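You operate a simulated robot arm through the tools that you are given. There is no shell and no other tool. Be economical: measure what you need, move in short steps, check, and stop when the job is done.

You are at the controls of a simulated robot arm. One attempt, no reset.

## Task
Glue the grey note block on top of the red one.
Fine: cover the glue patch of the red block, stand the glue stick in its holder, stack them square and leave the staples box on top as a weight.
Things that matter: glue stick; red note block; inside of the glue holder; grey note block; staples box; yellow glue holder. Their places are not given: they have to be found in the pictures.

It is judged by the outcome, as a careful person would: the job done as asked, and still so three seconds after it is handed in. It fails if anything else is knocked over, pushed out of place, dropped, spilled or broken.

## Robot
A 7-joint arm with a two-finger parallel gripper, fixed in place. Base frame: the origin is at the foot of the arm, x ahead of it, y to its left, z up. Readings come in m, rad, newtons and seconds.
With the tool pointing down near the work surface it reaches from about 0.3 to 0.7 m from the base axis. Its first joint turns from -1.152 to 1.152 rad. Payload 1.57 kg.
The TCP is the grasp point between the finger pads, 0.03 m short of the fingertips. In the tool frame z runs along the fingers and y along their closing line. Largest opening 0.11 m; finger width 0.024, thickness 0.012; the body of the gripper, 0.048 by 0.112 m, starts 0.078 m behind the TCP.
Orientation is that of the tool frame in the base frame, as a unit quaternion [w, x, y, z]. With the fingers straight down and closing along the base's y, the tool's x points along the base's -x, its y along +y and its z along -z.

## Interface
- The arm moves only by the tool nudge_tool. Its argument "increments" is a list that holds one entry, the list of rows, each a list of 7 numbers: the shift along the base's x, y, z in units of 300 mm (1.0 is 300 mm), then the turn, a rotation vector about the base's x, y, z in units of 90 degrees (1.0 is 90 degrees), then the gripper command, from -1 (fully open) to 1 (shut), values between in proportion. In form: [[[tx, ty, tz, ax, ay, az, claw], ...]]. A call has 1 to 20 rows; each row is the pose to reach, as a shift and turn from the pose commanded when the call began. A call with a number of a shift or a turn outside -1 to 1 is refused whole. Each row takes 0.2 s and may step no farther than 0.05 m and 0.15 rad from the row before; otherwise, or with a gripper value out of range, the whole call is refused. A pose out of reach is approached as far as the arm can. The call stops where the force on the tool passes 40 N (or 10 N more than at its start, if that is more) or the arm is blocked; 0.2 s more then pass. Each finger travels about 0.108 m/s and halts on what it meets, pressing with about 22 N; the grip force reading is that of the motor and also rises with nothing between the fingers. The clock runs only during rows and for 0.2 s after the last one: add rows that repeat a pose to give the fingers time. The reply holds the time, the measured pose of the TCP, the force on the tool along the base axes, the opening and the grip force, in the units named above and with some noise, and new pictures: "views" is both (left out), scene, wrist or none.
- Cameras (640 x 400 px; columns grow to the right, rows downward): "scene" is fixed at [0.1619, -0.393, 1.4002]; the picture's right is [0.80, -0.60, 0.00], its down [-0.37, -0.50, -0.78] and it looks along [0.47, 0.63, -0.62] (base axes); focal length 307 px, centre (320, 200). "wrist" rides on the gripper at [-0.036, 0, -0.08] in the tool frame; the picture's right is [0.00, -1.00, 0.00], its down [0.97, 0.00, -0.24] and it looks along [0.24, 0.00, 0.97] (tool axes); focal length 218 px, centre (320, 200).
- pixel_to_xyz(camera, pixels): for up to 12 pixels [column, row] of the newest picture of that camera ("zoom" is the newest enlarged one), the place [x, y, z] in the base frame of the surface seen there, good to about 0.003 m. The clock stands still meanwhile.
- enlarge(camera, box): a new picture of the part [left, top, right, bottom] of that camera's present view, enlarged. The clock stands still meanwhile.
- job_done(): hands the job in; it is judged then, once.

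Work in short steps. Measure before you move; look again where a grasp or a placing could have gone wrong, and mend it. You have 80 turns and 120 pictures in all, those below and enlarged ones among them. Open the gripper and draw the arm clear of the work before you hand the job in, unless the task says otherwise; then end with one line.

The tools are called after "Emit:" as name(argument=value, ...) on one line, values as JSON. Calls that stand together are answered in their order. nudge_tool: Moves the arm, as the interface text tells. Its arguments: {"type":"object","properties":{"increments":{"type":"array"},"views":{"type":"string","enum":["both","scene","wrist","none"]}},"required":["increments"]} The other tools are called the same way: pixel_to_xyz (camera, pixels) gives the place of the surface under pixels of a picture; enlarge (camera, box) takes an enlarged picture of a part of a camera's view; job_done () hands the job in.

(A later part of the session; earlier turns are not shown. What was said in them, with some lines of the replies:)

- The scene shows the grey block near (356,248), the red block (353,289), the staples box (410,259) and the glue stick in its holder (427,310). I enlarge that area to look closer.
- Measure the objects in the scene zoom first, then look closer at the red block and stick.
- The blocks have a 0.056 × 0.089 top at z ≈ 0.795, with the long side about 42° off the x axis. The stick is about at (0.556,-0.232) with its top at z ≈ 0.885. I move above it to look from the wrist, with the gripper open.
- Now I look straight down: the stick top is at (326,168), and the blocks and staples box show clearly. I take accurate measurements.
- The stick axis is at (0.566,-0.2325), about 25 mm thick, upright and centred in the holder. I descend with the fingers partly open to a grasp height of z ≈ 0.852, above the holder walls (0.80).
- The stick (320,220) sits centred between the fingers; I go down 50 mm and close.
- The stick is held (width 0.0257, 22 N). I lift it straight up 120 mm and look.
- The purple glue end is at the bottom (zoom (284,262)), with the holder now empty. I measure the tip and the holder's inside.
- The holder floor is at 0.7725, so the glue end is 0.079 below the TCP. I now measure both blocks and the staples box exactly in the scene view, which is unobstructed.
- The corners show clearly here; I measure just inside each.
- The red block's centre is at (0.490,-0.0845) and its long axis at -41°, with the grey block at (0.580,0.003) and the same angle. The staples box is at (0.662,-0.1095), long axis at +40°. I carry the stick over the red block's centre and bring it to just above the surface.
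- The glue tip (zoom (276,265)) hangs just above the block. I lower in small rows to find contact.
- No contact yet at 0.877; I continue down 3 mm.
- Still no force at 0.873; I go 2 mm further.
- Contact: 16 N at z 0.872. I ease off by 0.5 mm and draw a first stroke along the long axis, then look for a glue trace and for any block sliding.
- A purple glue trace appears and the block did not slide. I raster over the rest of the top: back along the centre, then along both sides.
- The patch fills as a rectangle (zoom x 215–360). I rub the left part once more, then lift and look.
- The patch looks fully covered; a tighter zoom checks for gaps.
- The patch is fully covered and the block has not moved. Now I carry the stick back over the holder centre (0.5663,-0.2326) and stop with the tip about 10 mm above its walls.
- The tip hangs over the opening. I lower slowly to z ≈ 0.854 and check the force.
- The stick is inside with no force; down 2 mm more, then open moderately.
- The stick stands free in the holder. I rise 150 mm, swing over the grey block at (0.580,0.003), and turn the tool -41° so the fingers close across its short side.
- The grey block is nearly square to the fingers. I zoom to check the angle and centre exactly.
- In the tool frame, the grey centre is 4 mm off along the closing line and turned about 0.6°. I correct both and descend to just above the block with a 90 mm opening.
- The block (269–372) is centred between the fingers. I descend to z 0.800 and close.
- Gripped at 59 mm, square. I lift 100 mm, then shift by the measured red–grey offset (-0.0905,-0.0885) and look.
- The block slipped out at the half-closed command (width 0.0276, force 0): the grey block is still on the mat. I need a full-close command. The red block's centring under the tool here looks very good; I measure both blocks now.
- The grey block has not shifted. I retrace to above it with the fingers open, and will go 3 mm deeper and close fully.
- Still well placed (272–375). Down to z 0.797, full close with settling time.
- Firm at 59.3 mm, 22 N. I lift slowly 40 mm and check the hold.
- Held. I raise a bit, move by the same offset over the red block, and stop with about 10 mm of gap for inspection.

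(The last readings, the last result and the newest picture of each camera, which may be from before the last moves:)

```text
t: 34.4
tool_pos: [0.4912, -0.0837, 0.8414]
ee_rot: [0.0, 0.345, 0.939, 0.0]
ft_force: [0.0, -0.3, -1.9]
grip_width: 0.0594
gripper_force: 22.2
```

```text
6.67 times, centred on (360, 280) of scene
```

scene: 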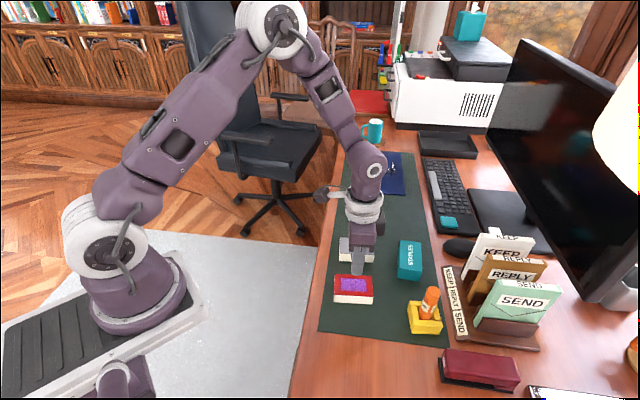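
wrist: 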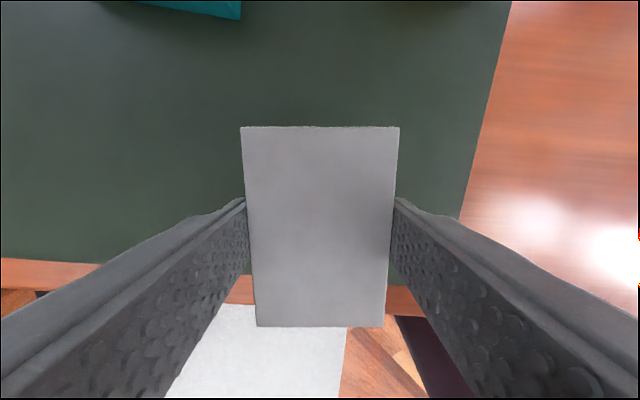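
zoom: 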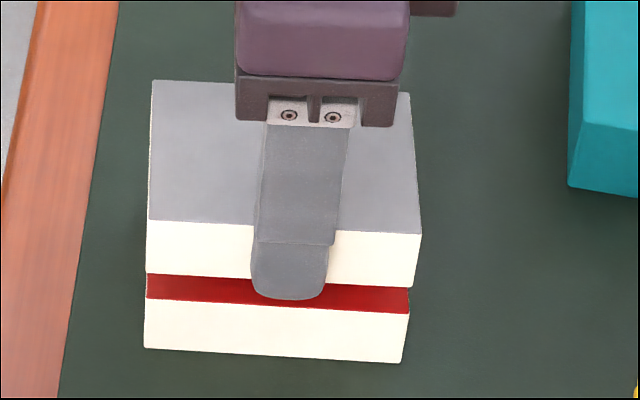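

I check the offset by measuring corners of both blocks in this zoom.

Emit:
pixel_to_xyz(camera="zoom", pixels=[[154, 84], [408, 97], [419, 232], [150, 217], [413, 284], [149, 270], [149, 294], [404, 309], [146, 345], [400, 359], [150, 301], [404, 316]])

Emit:
enlarge(camera="scene", box=[332, 280, 350, 306])

Emit:
enlarge(camera="scene", box=[372, 280, 394, 310])

```text
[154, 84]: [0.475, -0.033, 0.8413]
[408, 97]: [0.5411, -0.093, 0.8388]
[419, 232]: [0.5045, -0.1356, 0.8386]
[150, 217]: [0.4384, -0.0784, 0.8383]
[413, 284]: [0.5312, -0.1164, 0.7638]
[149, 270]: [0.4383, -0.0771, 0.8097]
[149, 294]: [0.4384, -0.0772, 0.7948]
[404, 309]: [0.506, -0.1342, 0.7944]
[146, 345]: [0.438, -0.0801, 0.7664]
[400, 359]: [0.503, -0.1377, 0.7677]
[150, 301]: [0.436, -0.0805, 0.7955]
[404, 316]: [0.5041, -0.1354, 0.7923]
```

```text
15.38 times, centred on (341, 293) of scene
```

zoom: 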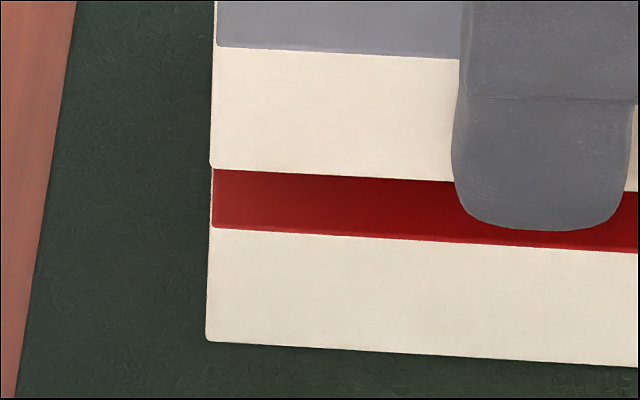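

```text
13.33 times, centred on (383, 295) of scene
```

zoom: 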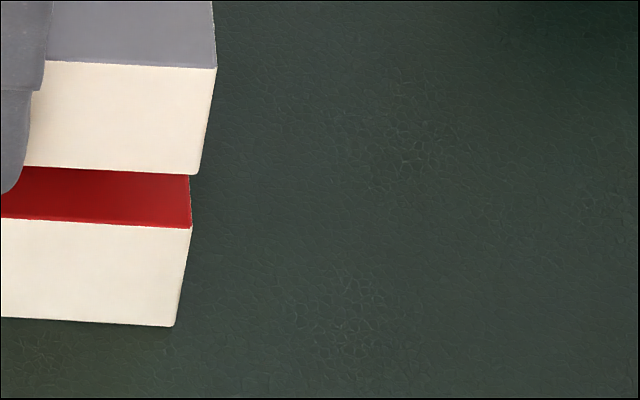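

With the gap at about 15 mm, projecting the grey corners straight down lands within 0.5 mm of the red corners, and the edges are parallel. I lower to near contact with a 0.6 mm correction.

Emit:
nudge_tool(increments=[[[0.0015, -0.0012, -0.02, 0, 0, 0, 1], [0.0015, -0.0012, -0.036, 0, 0, 0, 1], [0.0015, -0.0012, -0.044, 0, 0, 0, 1], [0.0015, -0.0012, -0.048, 0, 0, 0, 1], [0.0015, -0.0012, -0.048, 0, 0, 0, 1]]], views="none")

Emit:
enlarge(camera="scene", box=[325, 250, 395, 310])

```text
t: 35.6
tool_pos: [0.4926, -0.0839, 0.8277]
ee_rot: [0.0, 0.346, 0.938, 0.0]
ft_force: [0.7, -0.3, -0.1]
grip_width: 0.0594
gripper_force: 22.0
```

```text
6.67 times, centred on (360, 280) of scene
```

zoom: 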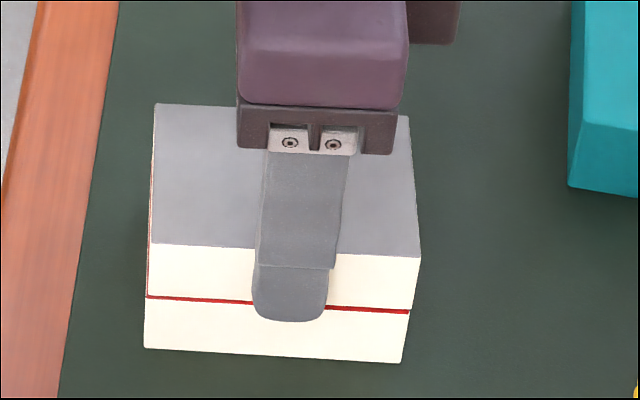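

A gap of ~1.5 mm remains. A finer zoom of both corners checks the lateral match before contact.

Emit:
enlarge(camera="scene", box=[332, 280, 350, 306])

Emit:
enlarge(camera="scene", box=[372, 280, 394, 310])

```text
15.38 times, centred on (341, 293) of scene
```

zoom: 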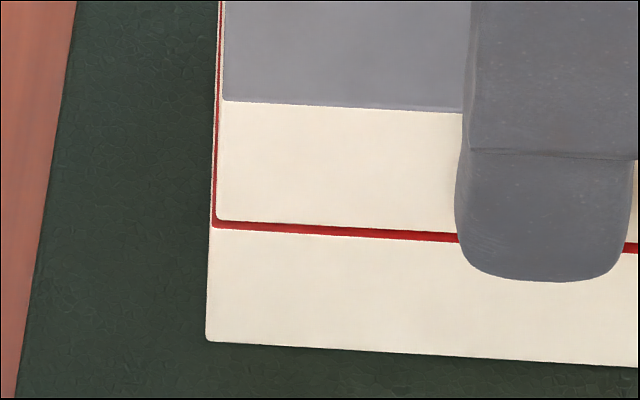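

```text
13.33 times, centred on (383, 295) of scene
```

zoom: 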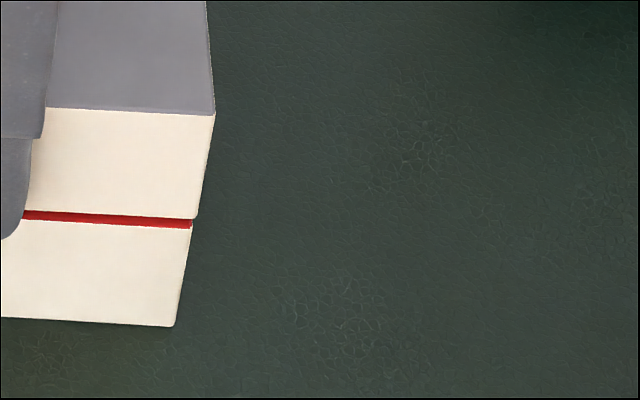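

The grey block sits ~0.8 mm too far right in the picture at both corners. I shift back and lower 2 mm to contact.

Emit:
nudge_tool(increments=[[[-0.0022, 0.0017, 0, 0, 0, 0, 1], [-0.0022, 0.0017, -0.004, 0, 0, 0, 1], [-0.0022, 0.0017, -0.007, 0, 0, 0, 1], [-0.0022, 0.0017, -0.007, 0, 0, 0, 1]]], views="none")

Emit:
enlarge(camera="scene", box=[325, 250, 395, 310])

```text
t: 36.6
tool_pos: [0.4924, -0.0835, 0.8254]
ee_rot: [0.001, 0.346, 0.938, 0.0]
ft_force: [3.9, -1.8, 18.2]
grip_width: 0.0593
gripper_force: 21.9
```

```text
6.67 times, centred on (360, 280) of scene
```

zoom: 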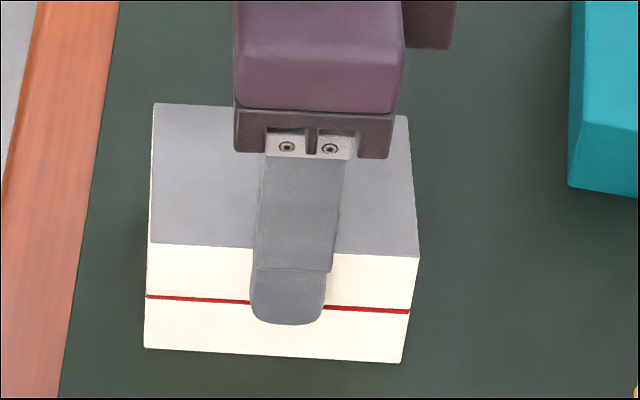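

Contact with 18 N. A thin red strip shows along the front; I zoom to tell whether it's a lateral offset.

Emit:
enlarge(camera="scene", box=[332, 280, 350, 306])

Emit:
enlarge(camera="scene", box=[372, 280, 394, 310])

```text
15.38 times, centred on (341, 293) of scene
```

zoom: 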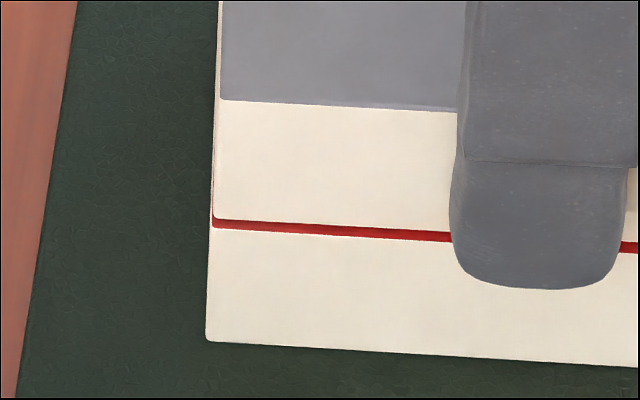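

```text
13.33 times, centred on (383, 295) of scene
```

zoom: 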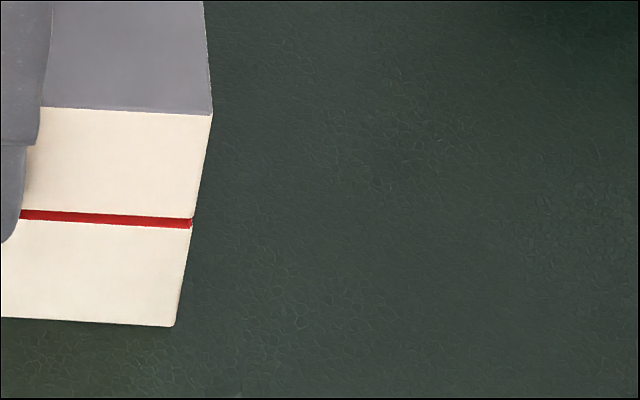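

The block is in contact and about 2 mm too far from the camera (a 9 px strip at 15×). I relax the pressure slightly and shift it 2.2 mm toward the camera.

Emit:
nudge_tool(increments=[[[0, 0, 0.005, 0, 0, 0, 1], [-0.0024, -0.0028, 0.006, 0, 0, 0, 1], [-0.0047, -0.0056, 0.006, 0, 0, 0, 1], [-0.0047, -0.0056, 0.006, 0, 0, 0, 1]]], views="none")

Emit:
enlarge(camera="scene", box=[325, 250, 395, 310])

```text
t: 37.6
tool_pos: [0.4887, -0.0839, 0.826]
ee_rot: [0.0, 0.346, 0.938, 0.0]
ft_force: [0.1, 0.0, -1.8]
grip_width: 0.0592
gripper_force: 21.9
```

```text
6.67 times, centred on (360, 280) of scene
```

zoom: 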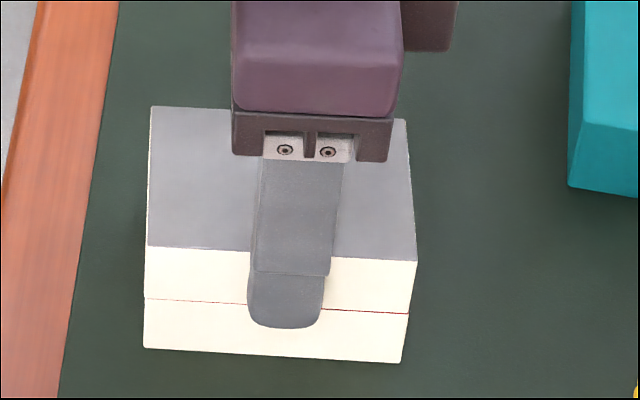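

Now flush: only a hairline of red remains. I lower a millimetre to press lightly, open the fingers, and rise.

Emit:
nudge_tool(increments=[[[0, 0, -0.004, 0, 0, 0, 1], [0, 0, -0.004, 0, 0, 0, 1], [0, 0, -0.004, 0, 0, 0, -0.3], [0, 0, -0.004, 0, 0, 0, -0.636], [0, 0, -0.004, 0, 0, 0, -0.636], [0, 0, 0.1, 0, 0, 0, -0.636], [0, 0, 0.25, 0, 0, 0, -0.636], [0, 0, 0.4, 0, 0, 0, -0.636], [0, 0, 0.5, 0, 0, 0, -0.636], [0, 0, 0.5, 0, 0, 0, -0.636]]])

Emit:
enlarge(camera="scene", box=[325, 250, 395, 310])

```text
t: 39.8
tool_pos: [0.4902, -0.0838, 0.9769]
ee_rot: [0.0, 0.345, 0.939, 0.0]
ft_force: [-0.2, 0.0, 0.1]
grip_width: 0.09
gripper_force: 0.0
```

scene: 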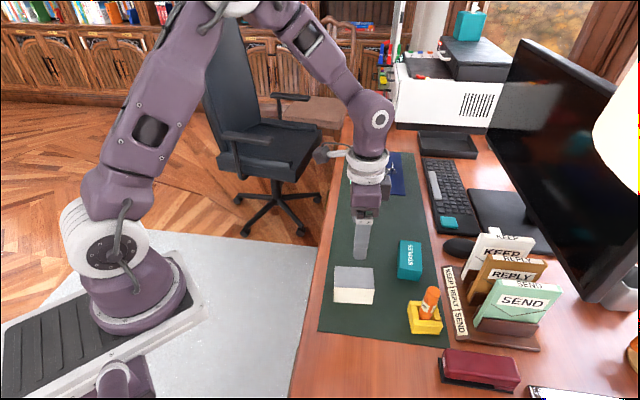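
wrist: 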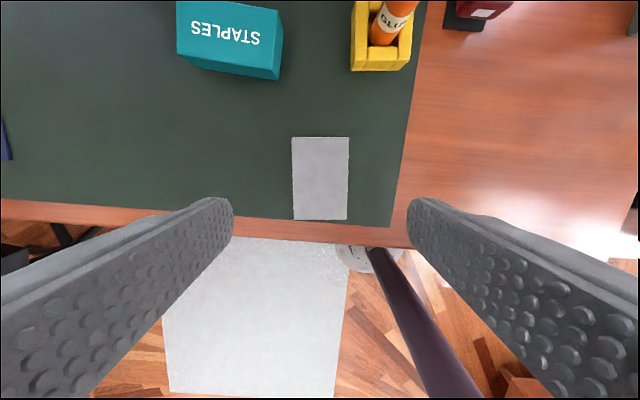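

```text
6.67 times, centred on (360, 280) of scene
```

zoom: 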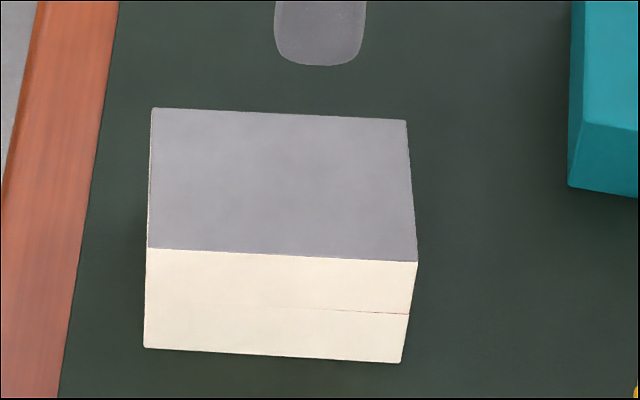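

The stack is flush and square. Next is the staples box at (0.662,-0.11): I move above it while turning +82° so the fingers close across its short side.

Emit:
nudge_tool(increments=[[[0.055, -0.007, 0.04, 0, 0, 0.091, -0.636], [0.11, -0.014, 0.04, 0, 0, 0.182, -0.636], [0.165, -0.021, 0.04, 0, 0, 0.273, -0.636], [0.22, -0.028, 0.04, 0, 0, 0.364, -0.636], [0.275, -0.035, 0.04, 0, 0, 0.455, -0.636], [0.33, -0.042, 0.04, 0, 0, 0.546, -0.636], [0.385, -0.049, 0.04, 0, 0, 0.637, -0.636], [0.44, -0.056, 0.04, 0, 0, 0.728, -0.636], [0.495, -0.063, 0.04, 0, 0, 0.819, -0.636], [0.548, -0.069, 0.04, 0, 0, 0.905, -0.636], [0.548, -0.069, 0.04, 0, 0, 0.905, -0.636]]])

Emit:
enlarge(camera="wrist", box=[240, 100, 400, 240])

```text
t: 42.2
tool_pos: [0.6558, -0.1041, 0.9875]
ee_rot: [0.0, -0.351, 0.936, 0.0]
ft_force: [0.4, -0.4, 0.7]
grip_width: 0.0898
gripper_force: 0.0
```

scene: 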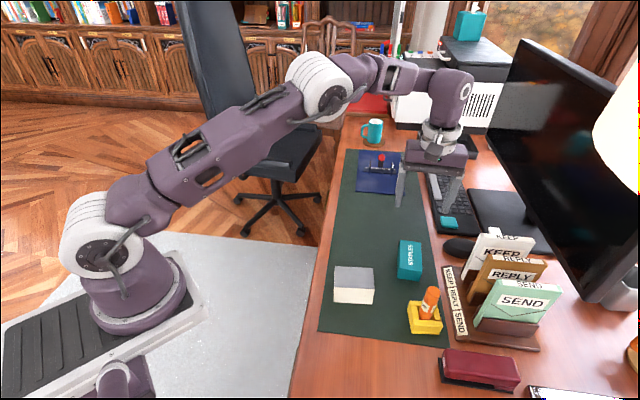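
wrist: 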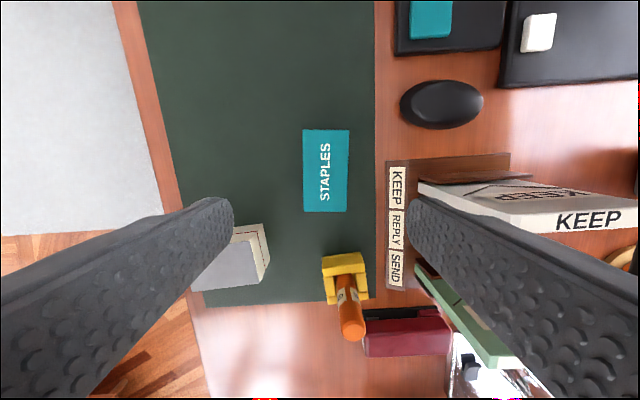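

```text
2.86 times, centred on (320, 170) of wrist
```

zoom: 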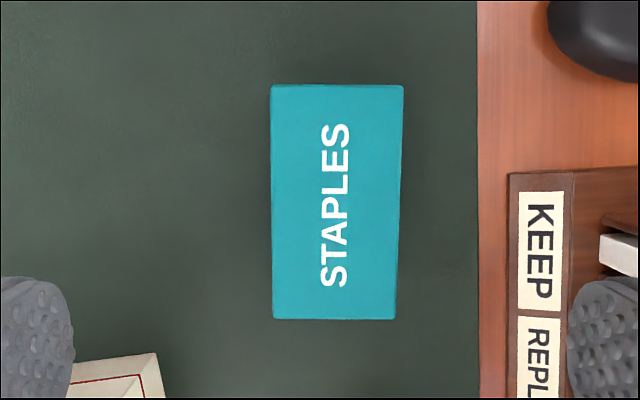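

The box is square to the fingers; its centre is 6.8 mm to the right and 4.9 mm up in the tool frame. I check the letter rack's heights near the gripper's path.

Emit:
pixel_to_xyz(camera="wrist", pixels=[[325, 172], [388, 200], [422, 184], [425, 195], [500, 168], [414, 268], [310, 140], [340, 140]])

Emit:
pixel_to_xyz(camera="scene", pixels=[[488, 240], [472, 268], [500, 235], [532, 240], [479, 300], [456, 290]])

```text
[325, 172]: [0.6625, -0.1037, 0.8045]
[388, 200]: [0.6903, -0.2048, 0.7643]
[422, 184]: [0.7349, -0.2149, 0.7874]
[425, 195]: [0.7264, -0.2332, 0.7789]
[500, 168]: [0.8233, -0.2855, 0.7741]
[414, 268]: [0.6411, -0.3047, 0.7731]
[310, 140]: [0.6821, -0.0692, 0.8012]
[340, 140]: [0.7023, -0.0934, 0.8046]
```

```text
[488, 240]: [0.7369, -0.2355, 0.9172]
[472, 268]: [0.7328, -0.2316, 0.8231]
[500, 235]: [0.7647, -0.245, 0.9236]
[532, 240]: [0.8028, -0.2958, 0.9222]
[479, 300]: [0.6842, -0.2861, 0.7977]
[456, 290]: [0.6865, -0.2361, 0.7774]
```

Everything nearby is clear by more than 60 mm. I correct the centring and go down to z 0.845.

Emit:
nudge_tool(increments=[[[0.0273, -0.0063, -0.1, 0, 0, 0, -0.636], [0.0273, -0.0063, -0.22, 0, 0, 0, -0.636], [0.0273, -0.0063, -0.34, 0, 0, 0, -0.636], [0.0273, -0.0063, -0.48, 0, 0, 0, -0.636], [0.0273, -0.0063, -0.48, 0, 0, 0, -0.636]]], views="wrist")

```text
t: 43.4
tool_pos: [0.6629, -0.1064, 0.844]
ee_rot: [0.0, -0.349, 0.937, 0.001]
ft_force: [-0.7, -0.3, -0.4]
grip_width: 0.0902
gripper_force: 0.0
```

wrist: 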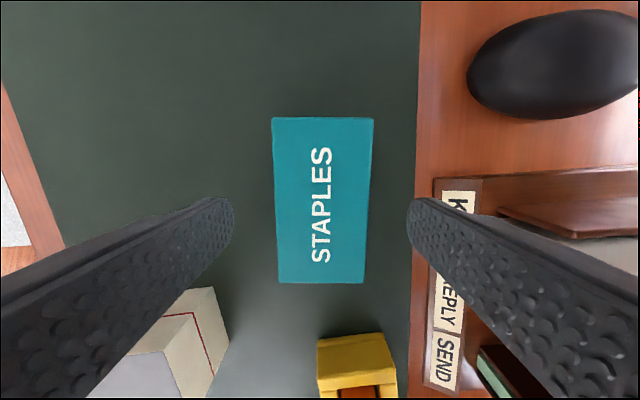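

Centred (272–373). Down to z 0.799 and close fully.

Emit:
nudge_tool(increments=[[[0, 0, -0.08, 0, 0, 0, -0.636], [0, 0, -0.155, 0, 0, 0, -0.636], [0, 0, -0.155, 0, 0, 0, -0.636], [0, 0, -0.155, 0, 0, 0, 0], [0, 0, -0.155, 0, 0, 0, 1], [0, 0, -0.155, 0, 0, 0, 1], [0, 0, -0.155, 0, 0, 0, 1], [0, 0, -0.155, 0, 0, 0, 1]]], views="none")

```text
t: 45.2
tool_pos: [0.662, -0.1082, 0.7988]
ee_rot: [0.001, -0.351, 0.936, 0.0]
ft_force: [0.9, -0.6, -0.5]
grip_width: 0.0548
gripper_force: 22.1
```

Gripped at 54.8 mm, 22 N. I lift slowly and check.

Emit:
nudge_tool(increments=[[[0, 0, 0.02, 0, 0, 0, 1], [0, 0, 0.06, 0, 0, 0, 1], [0, 0, 0.12, 0, 0, 0, 1], [0, 0, 0.2, 0, 0, 0, 1], [0, 0, 0.3, 0, 0, 0, 1], [0, 0, 0.4, 0, 0, 0, 1], [0, 0, 0.4, 0, 0, 0, 1]]], views="wrist")

Emit:
pixel_to_xyz(camera="scene", pixels=[[336, 268], [373, 270], [375, 288], [336, 286], [355, 278]])

```text
t: 46.8
tool_pos: [0.6636, -0.1067, 0.9181]
ee_rot: [0.0, -0.351, 0.937, 0.0]
ft_force: [-0.4, -0.6, -2.1]
grip_width: 0.0551
gripper_force: 21.9
```

wrist: 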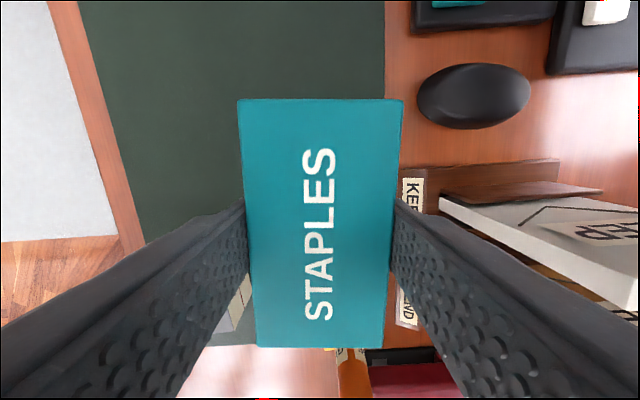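

```text
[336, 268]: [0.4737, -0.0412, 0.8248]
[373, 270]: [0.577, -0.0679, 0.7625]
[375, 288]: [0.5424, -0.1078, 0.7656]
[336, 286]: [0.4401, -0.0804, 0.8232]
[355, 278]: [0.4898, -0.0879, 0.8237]
```

The box is held firmly. I carry it over the stack at (0.490,-0.084), turning back -81.5° so it lies along the stack, still about 58 mm above it.

Emit:
nudge_tool(increments=[[[-0.058, 0.008, 0, 0, 0, -0.09, 1], [-0.116, 0.016, 0, 0, 0, -0.18, 1], [-0.174, 0.024, 0, 0, 0, -0.27, 1], [-0.232, 0.032, 0, 0, 0, -0.36, 1], [-0.29, 0.04, 0, 0, 0, -0.45, 1], [-0.348, 0.048, 0, 0, 0, -0.54, 1], [-0.406, 0.056, 0, 0, 0, -0.63, 1], [-0.464, 0.064, 0, 0, 0, -0.72, 1], [-0.522, 0.072, 0, 0, 0, -0.81, 1], [-0.582, 0.079, 0, 0, 0, -0.9, 1], [-0.582, 0.079, -0.1, 0, 0, -0.9, 1], [-0.582, 0.079, -0.15, 0, 0, -0.9, 1], [-0.582, 0.079, -0.15, 0, 0, -0.9, 1]]])

Emit:
enlarge(camera="scene", box=[320, 230, 400, 310])

```text
t: 49.6
tool_pos: [0.4877, -0.0843, 0.8745]
ee_rot: [-0.001, 0.342, 0.94, -0.001]
ft_force: [-0.7, -0.1, -1.4]
grip_width: 0.055
gripper_force: 22.2
```

scene: 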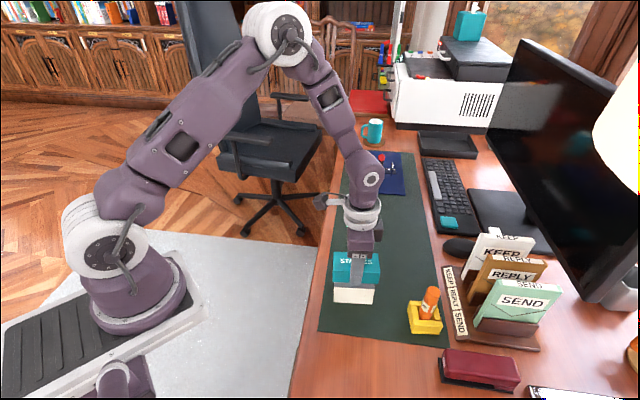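
wrist: 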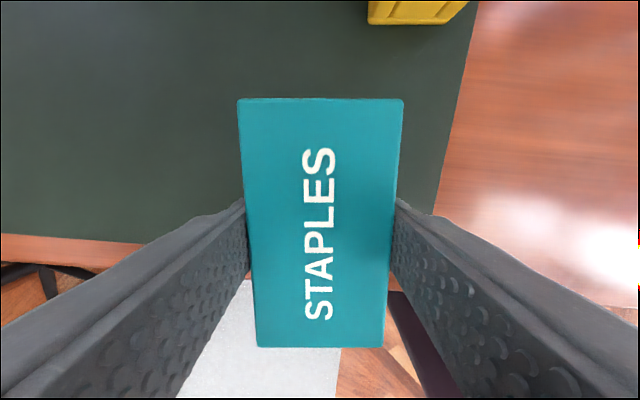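

```text
5.00 times, centred on (360, 270) of scene
```

zoom: 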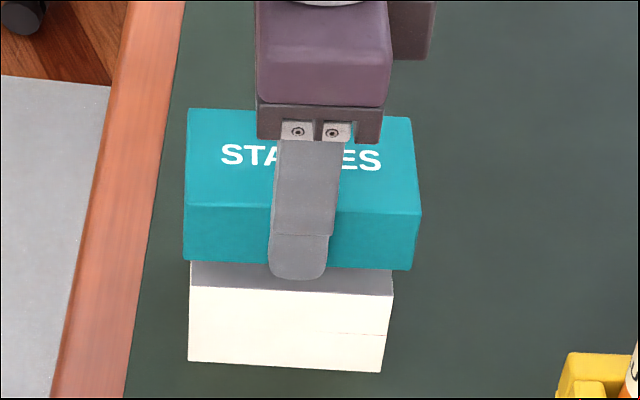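

Box is above the stack with a ~13 mm gap; overhang is ~2 mm more on the right. I shift 2 mm left and lower to near contact.

Emit:
nudge_tool(increments=[[[-0.006, 0.0045, 0, 0, 0, 0, 1], [-0.006, 0.0045, -0.02, 0, 0, 0, 1], [-0.006, 0.0045, -0.036, 0, 0, 0, 1], [-0.006, 0.0045, -0.036, 0, 0, 0, 1]]], views="none")

Emit:
enlarge(camera="scene", box=[320, 230, 400, 310])

```text
t: 50.6
tool_pos: [0.4857, -0.083, 0.8627]
ee_rot: [0.0, 0.342, 0.94, 0.0]
ft_force: [0.0, 0.8, -1.4]
grip_width: 0.0547
gripper_force: 22.1
```

```text
5.00 times, centred on (360, 270) of scene
```

zoom: 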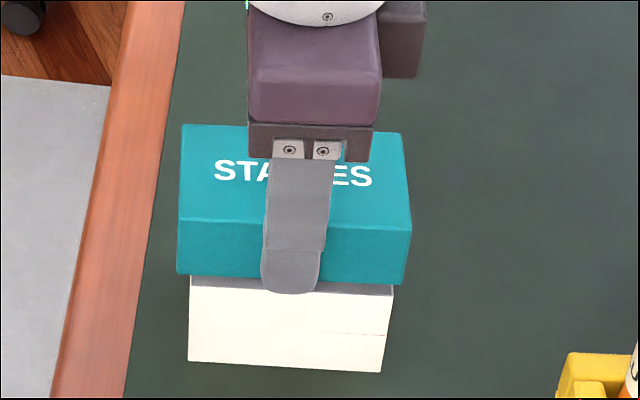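

Overhang is now even (12/13 px). I lower to contact in small rows.

Emit:
nudge_tool(increments=[[[0, 0, -0.003, 0, 0, 0, 1], [0, 0, -0.006, 0, 0, 0, 1], [0, 0, -0.006, 0, 0, 0, 1]]], views="none")

Emit:
enlarge(camera="scene", box=[320, 230, 400, 310])

```text
t: 51.4
tool_pos: [0.4864, -0.0829, 0.8598]
ee_rot: [0.001, 0.342, 0.94, 0.0]
ft_force: [0.0, -0.3, -2.2]
grip_width: 0.055
gripper_force: 22.7
```

```text
5.00 times, centred on (360, 270) of scene
```

zoom: 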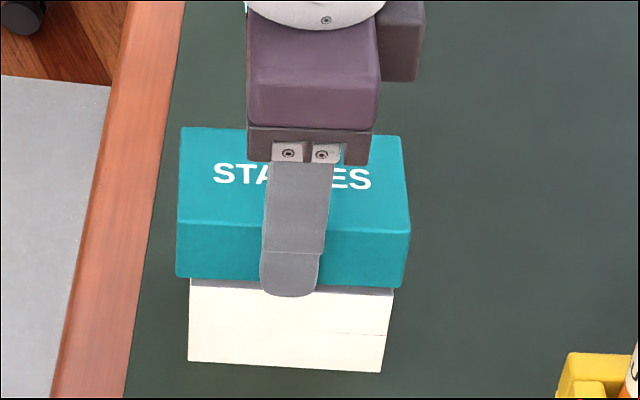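

Nearly touching. I shift 2 mm toward the camera for centring and lower to contact.

Emit:
nudge_tool(increments=[[[-0.004, -0.005, 0, 0, 0, 0, 1], [-0.004, -0.005, -0.003, 0, 0, 0, 1], [-0.004, -0.005, -0.006, 0, 0, 0, 1], [-0.004, -0.005, -0.006, 0, 0, 0, 1]]], views="none")

Emit:
enlarge(camera="scene", box=[320, 230, 400, 310])

```text
t: 52.4
tool_pos: [0.4854, -0.0834, 0.86]
ee_rot: [0.0, 0.342, 0.94, 0.0]
ft_force: [1.6, -0.2, -1.4]
grip_width: 0.0547
gripper_force: 22.1
```

```text
5.00 times, centred on (360, 270) of scene
```

zoom: 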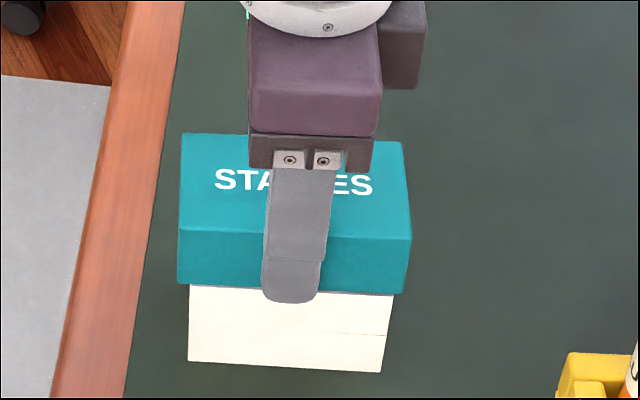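

The position looks right; I continue down until the force shows contact.

Emit:
nudge_tool(increments=[[[0, 0, -0.003, 0, 0, 0, 1], [0, 0, -0.005, 0, 0, 0, 1], [0, 0, -0.005, 0, 0, 0, 1]]], views="none")

```text
t: 53.2
tool_pos: [0.4858, -0.0838, 0.859]
ee_rot: [0.001, 0.342, 0.94, 0.0]
ft_force: [-1.0, 0.5, 6.8]
grip_width: 0.0548
gripper_force: 22.5
```

Contact with 7 N. I open gently, then rise clear.

Emit:
nudge_tool(increments=[[[0, 0, 0, 0, 0, 0, -0.2], [0, 0, 0, 0, 0, 0, -0.5], [0, 0, 0, 0, 0, 0, -0.636], [0, 0, 0, 0, 0, 0, -0.636], [0, 0, 0.08, 0, 0, 0, -0.636], [0, 0, 0.2, 0, 0, 0, -0.636], [0, 0, 0.35, 0, 0, 0, -0.636], [0, 0, 0.5, 0, 0, 0, -0.636], [0, 0, 0.5, 0, 0, 0, -0.636]]])

Emit:
enlarge(camera="scene", box=[320, 230, 450, 345])

```text
t: 55.2
tool_pos: [0.4824, -0.084, 1.0056]
ee_rot: [0.0, 0.343, 0.939, 0.0]
ft_force: [-0.2, -0.1, 0.5]
grip_width: 0.0901
gripper_force: 0.1
```

scene: 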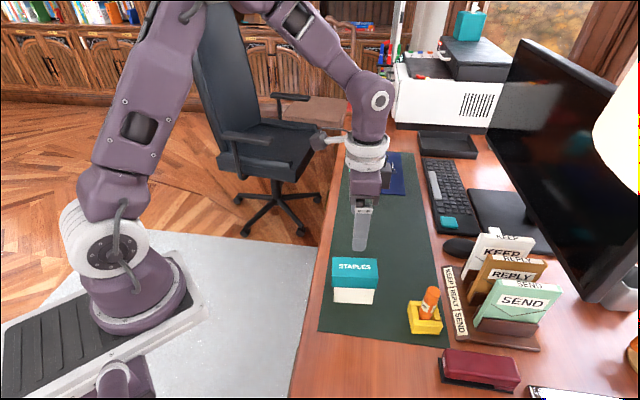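
wrist: 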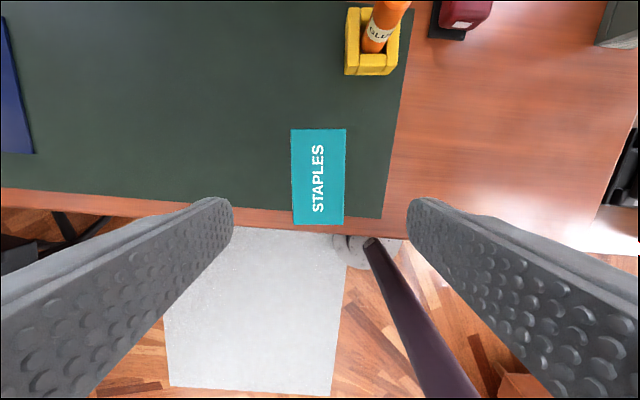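

```text
3.48 times, centred on (385, 288) of scene
```

zoom: 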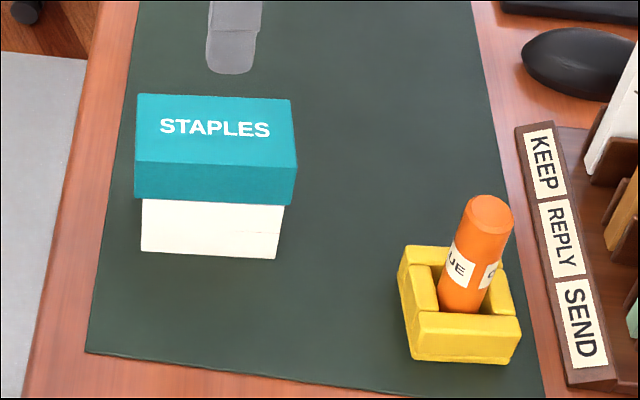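

The stack stands square with the staples box on top, and the glue stick is upright in its holder. I draw the arm clear and take a last look.

Emit:
nudge_tool(increments=[[[0, 0, 0.15, 0, 0, 0, -0.8], [-0.05, 0.1, 0.28, 0, 0, 0, -1], [-0.1, 0.22, 0.35, 0, 0, 0, -1], [-0.15, 0.34, 0.4, 0, 0, 0, -1], [-0.18, 0.46, 0.45, 0, 0, 0, -1], [-0.18, 0.46, 0.45, 0, 0, 0, -1]]], views="scene")

Emit:
enlarge(camera="scene", box=[325, 245, 395, 310])

```text
refused: row 2 steps farther than a row can; nothing moved
```

```text
6.15 times, centred on (360, 278) of scene
```

zoom: 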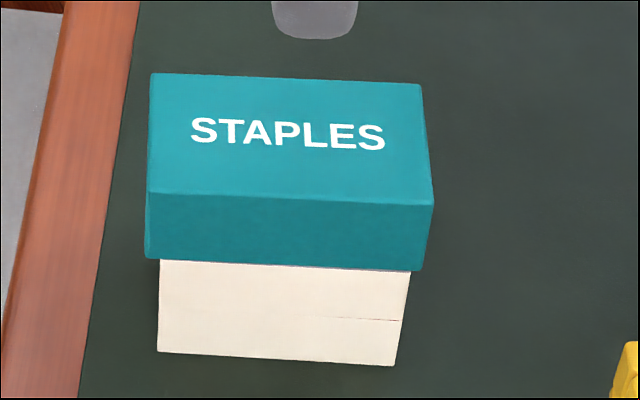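

The call was refused because one row was too long; I repeat it in shorter steps.

Emit:
nudge_tool(increments=[[[0, 0, 0.15, 0, 0, 0, -0.8], [-0.03, 0.07, 0.25, 0, 0, 0, -1], [-0.07, 0.17, 0.32, 0, 0, 0, -1], [-0.1, 0.27, 0.38, 0, 0, 0, -1], [-0.13, 0.37, 0.43, 0, 0, 0, -1], [-0.16, 0.46, 0.45, 0, 0, 0, -1], [-0.16, 0.46, 0.45, 0, 0, 0, -1]]], views="scene")

```text
t: 56.8
tool_pos: [0.4365, 0.0539, 1.1437]
ee_rot: [-0.001, 0.342, 0.94, 0.0]
ft_force: [-0.1, -0.5, -0.4]
grip_width: 0.1102
gripper_force: 0.0
```

scene: 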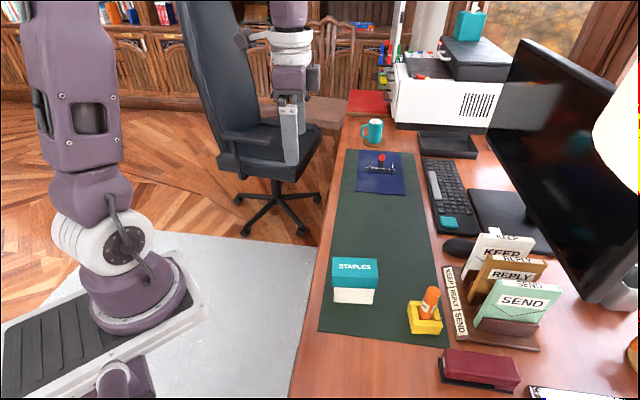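

The arm is clear, everything stands in place and nothing else was disturbed; I hand the job in.

Emit:
job_done()

```text
The job is handed in.
```

The grey block is glued square on top of the red one with the glue patch fully covered, the staples box rests on top as the weight, and the glue stick stands in its holder; the grey block slipped from the gripper on the first lift and shifted about 1–2 mm on the mat, then I regripped it.
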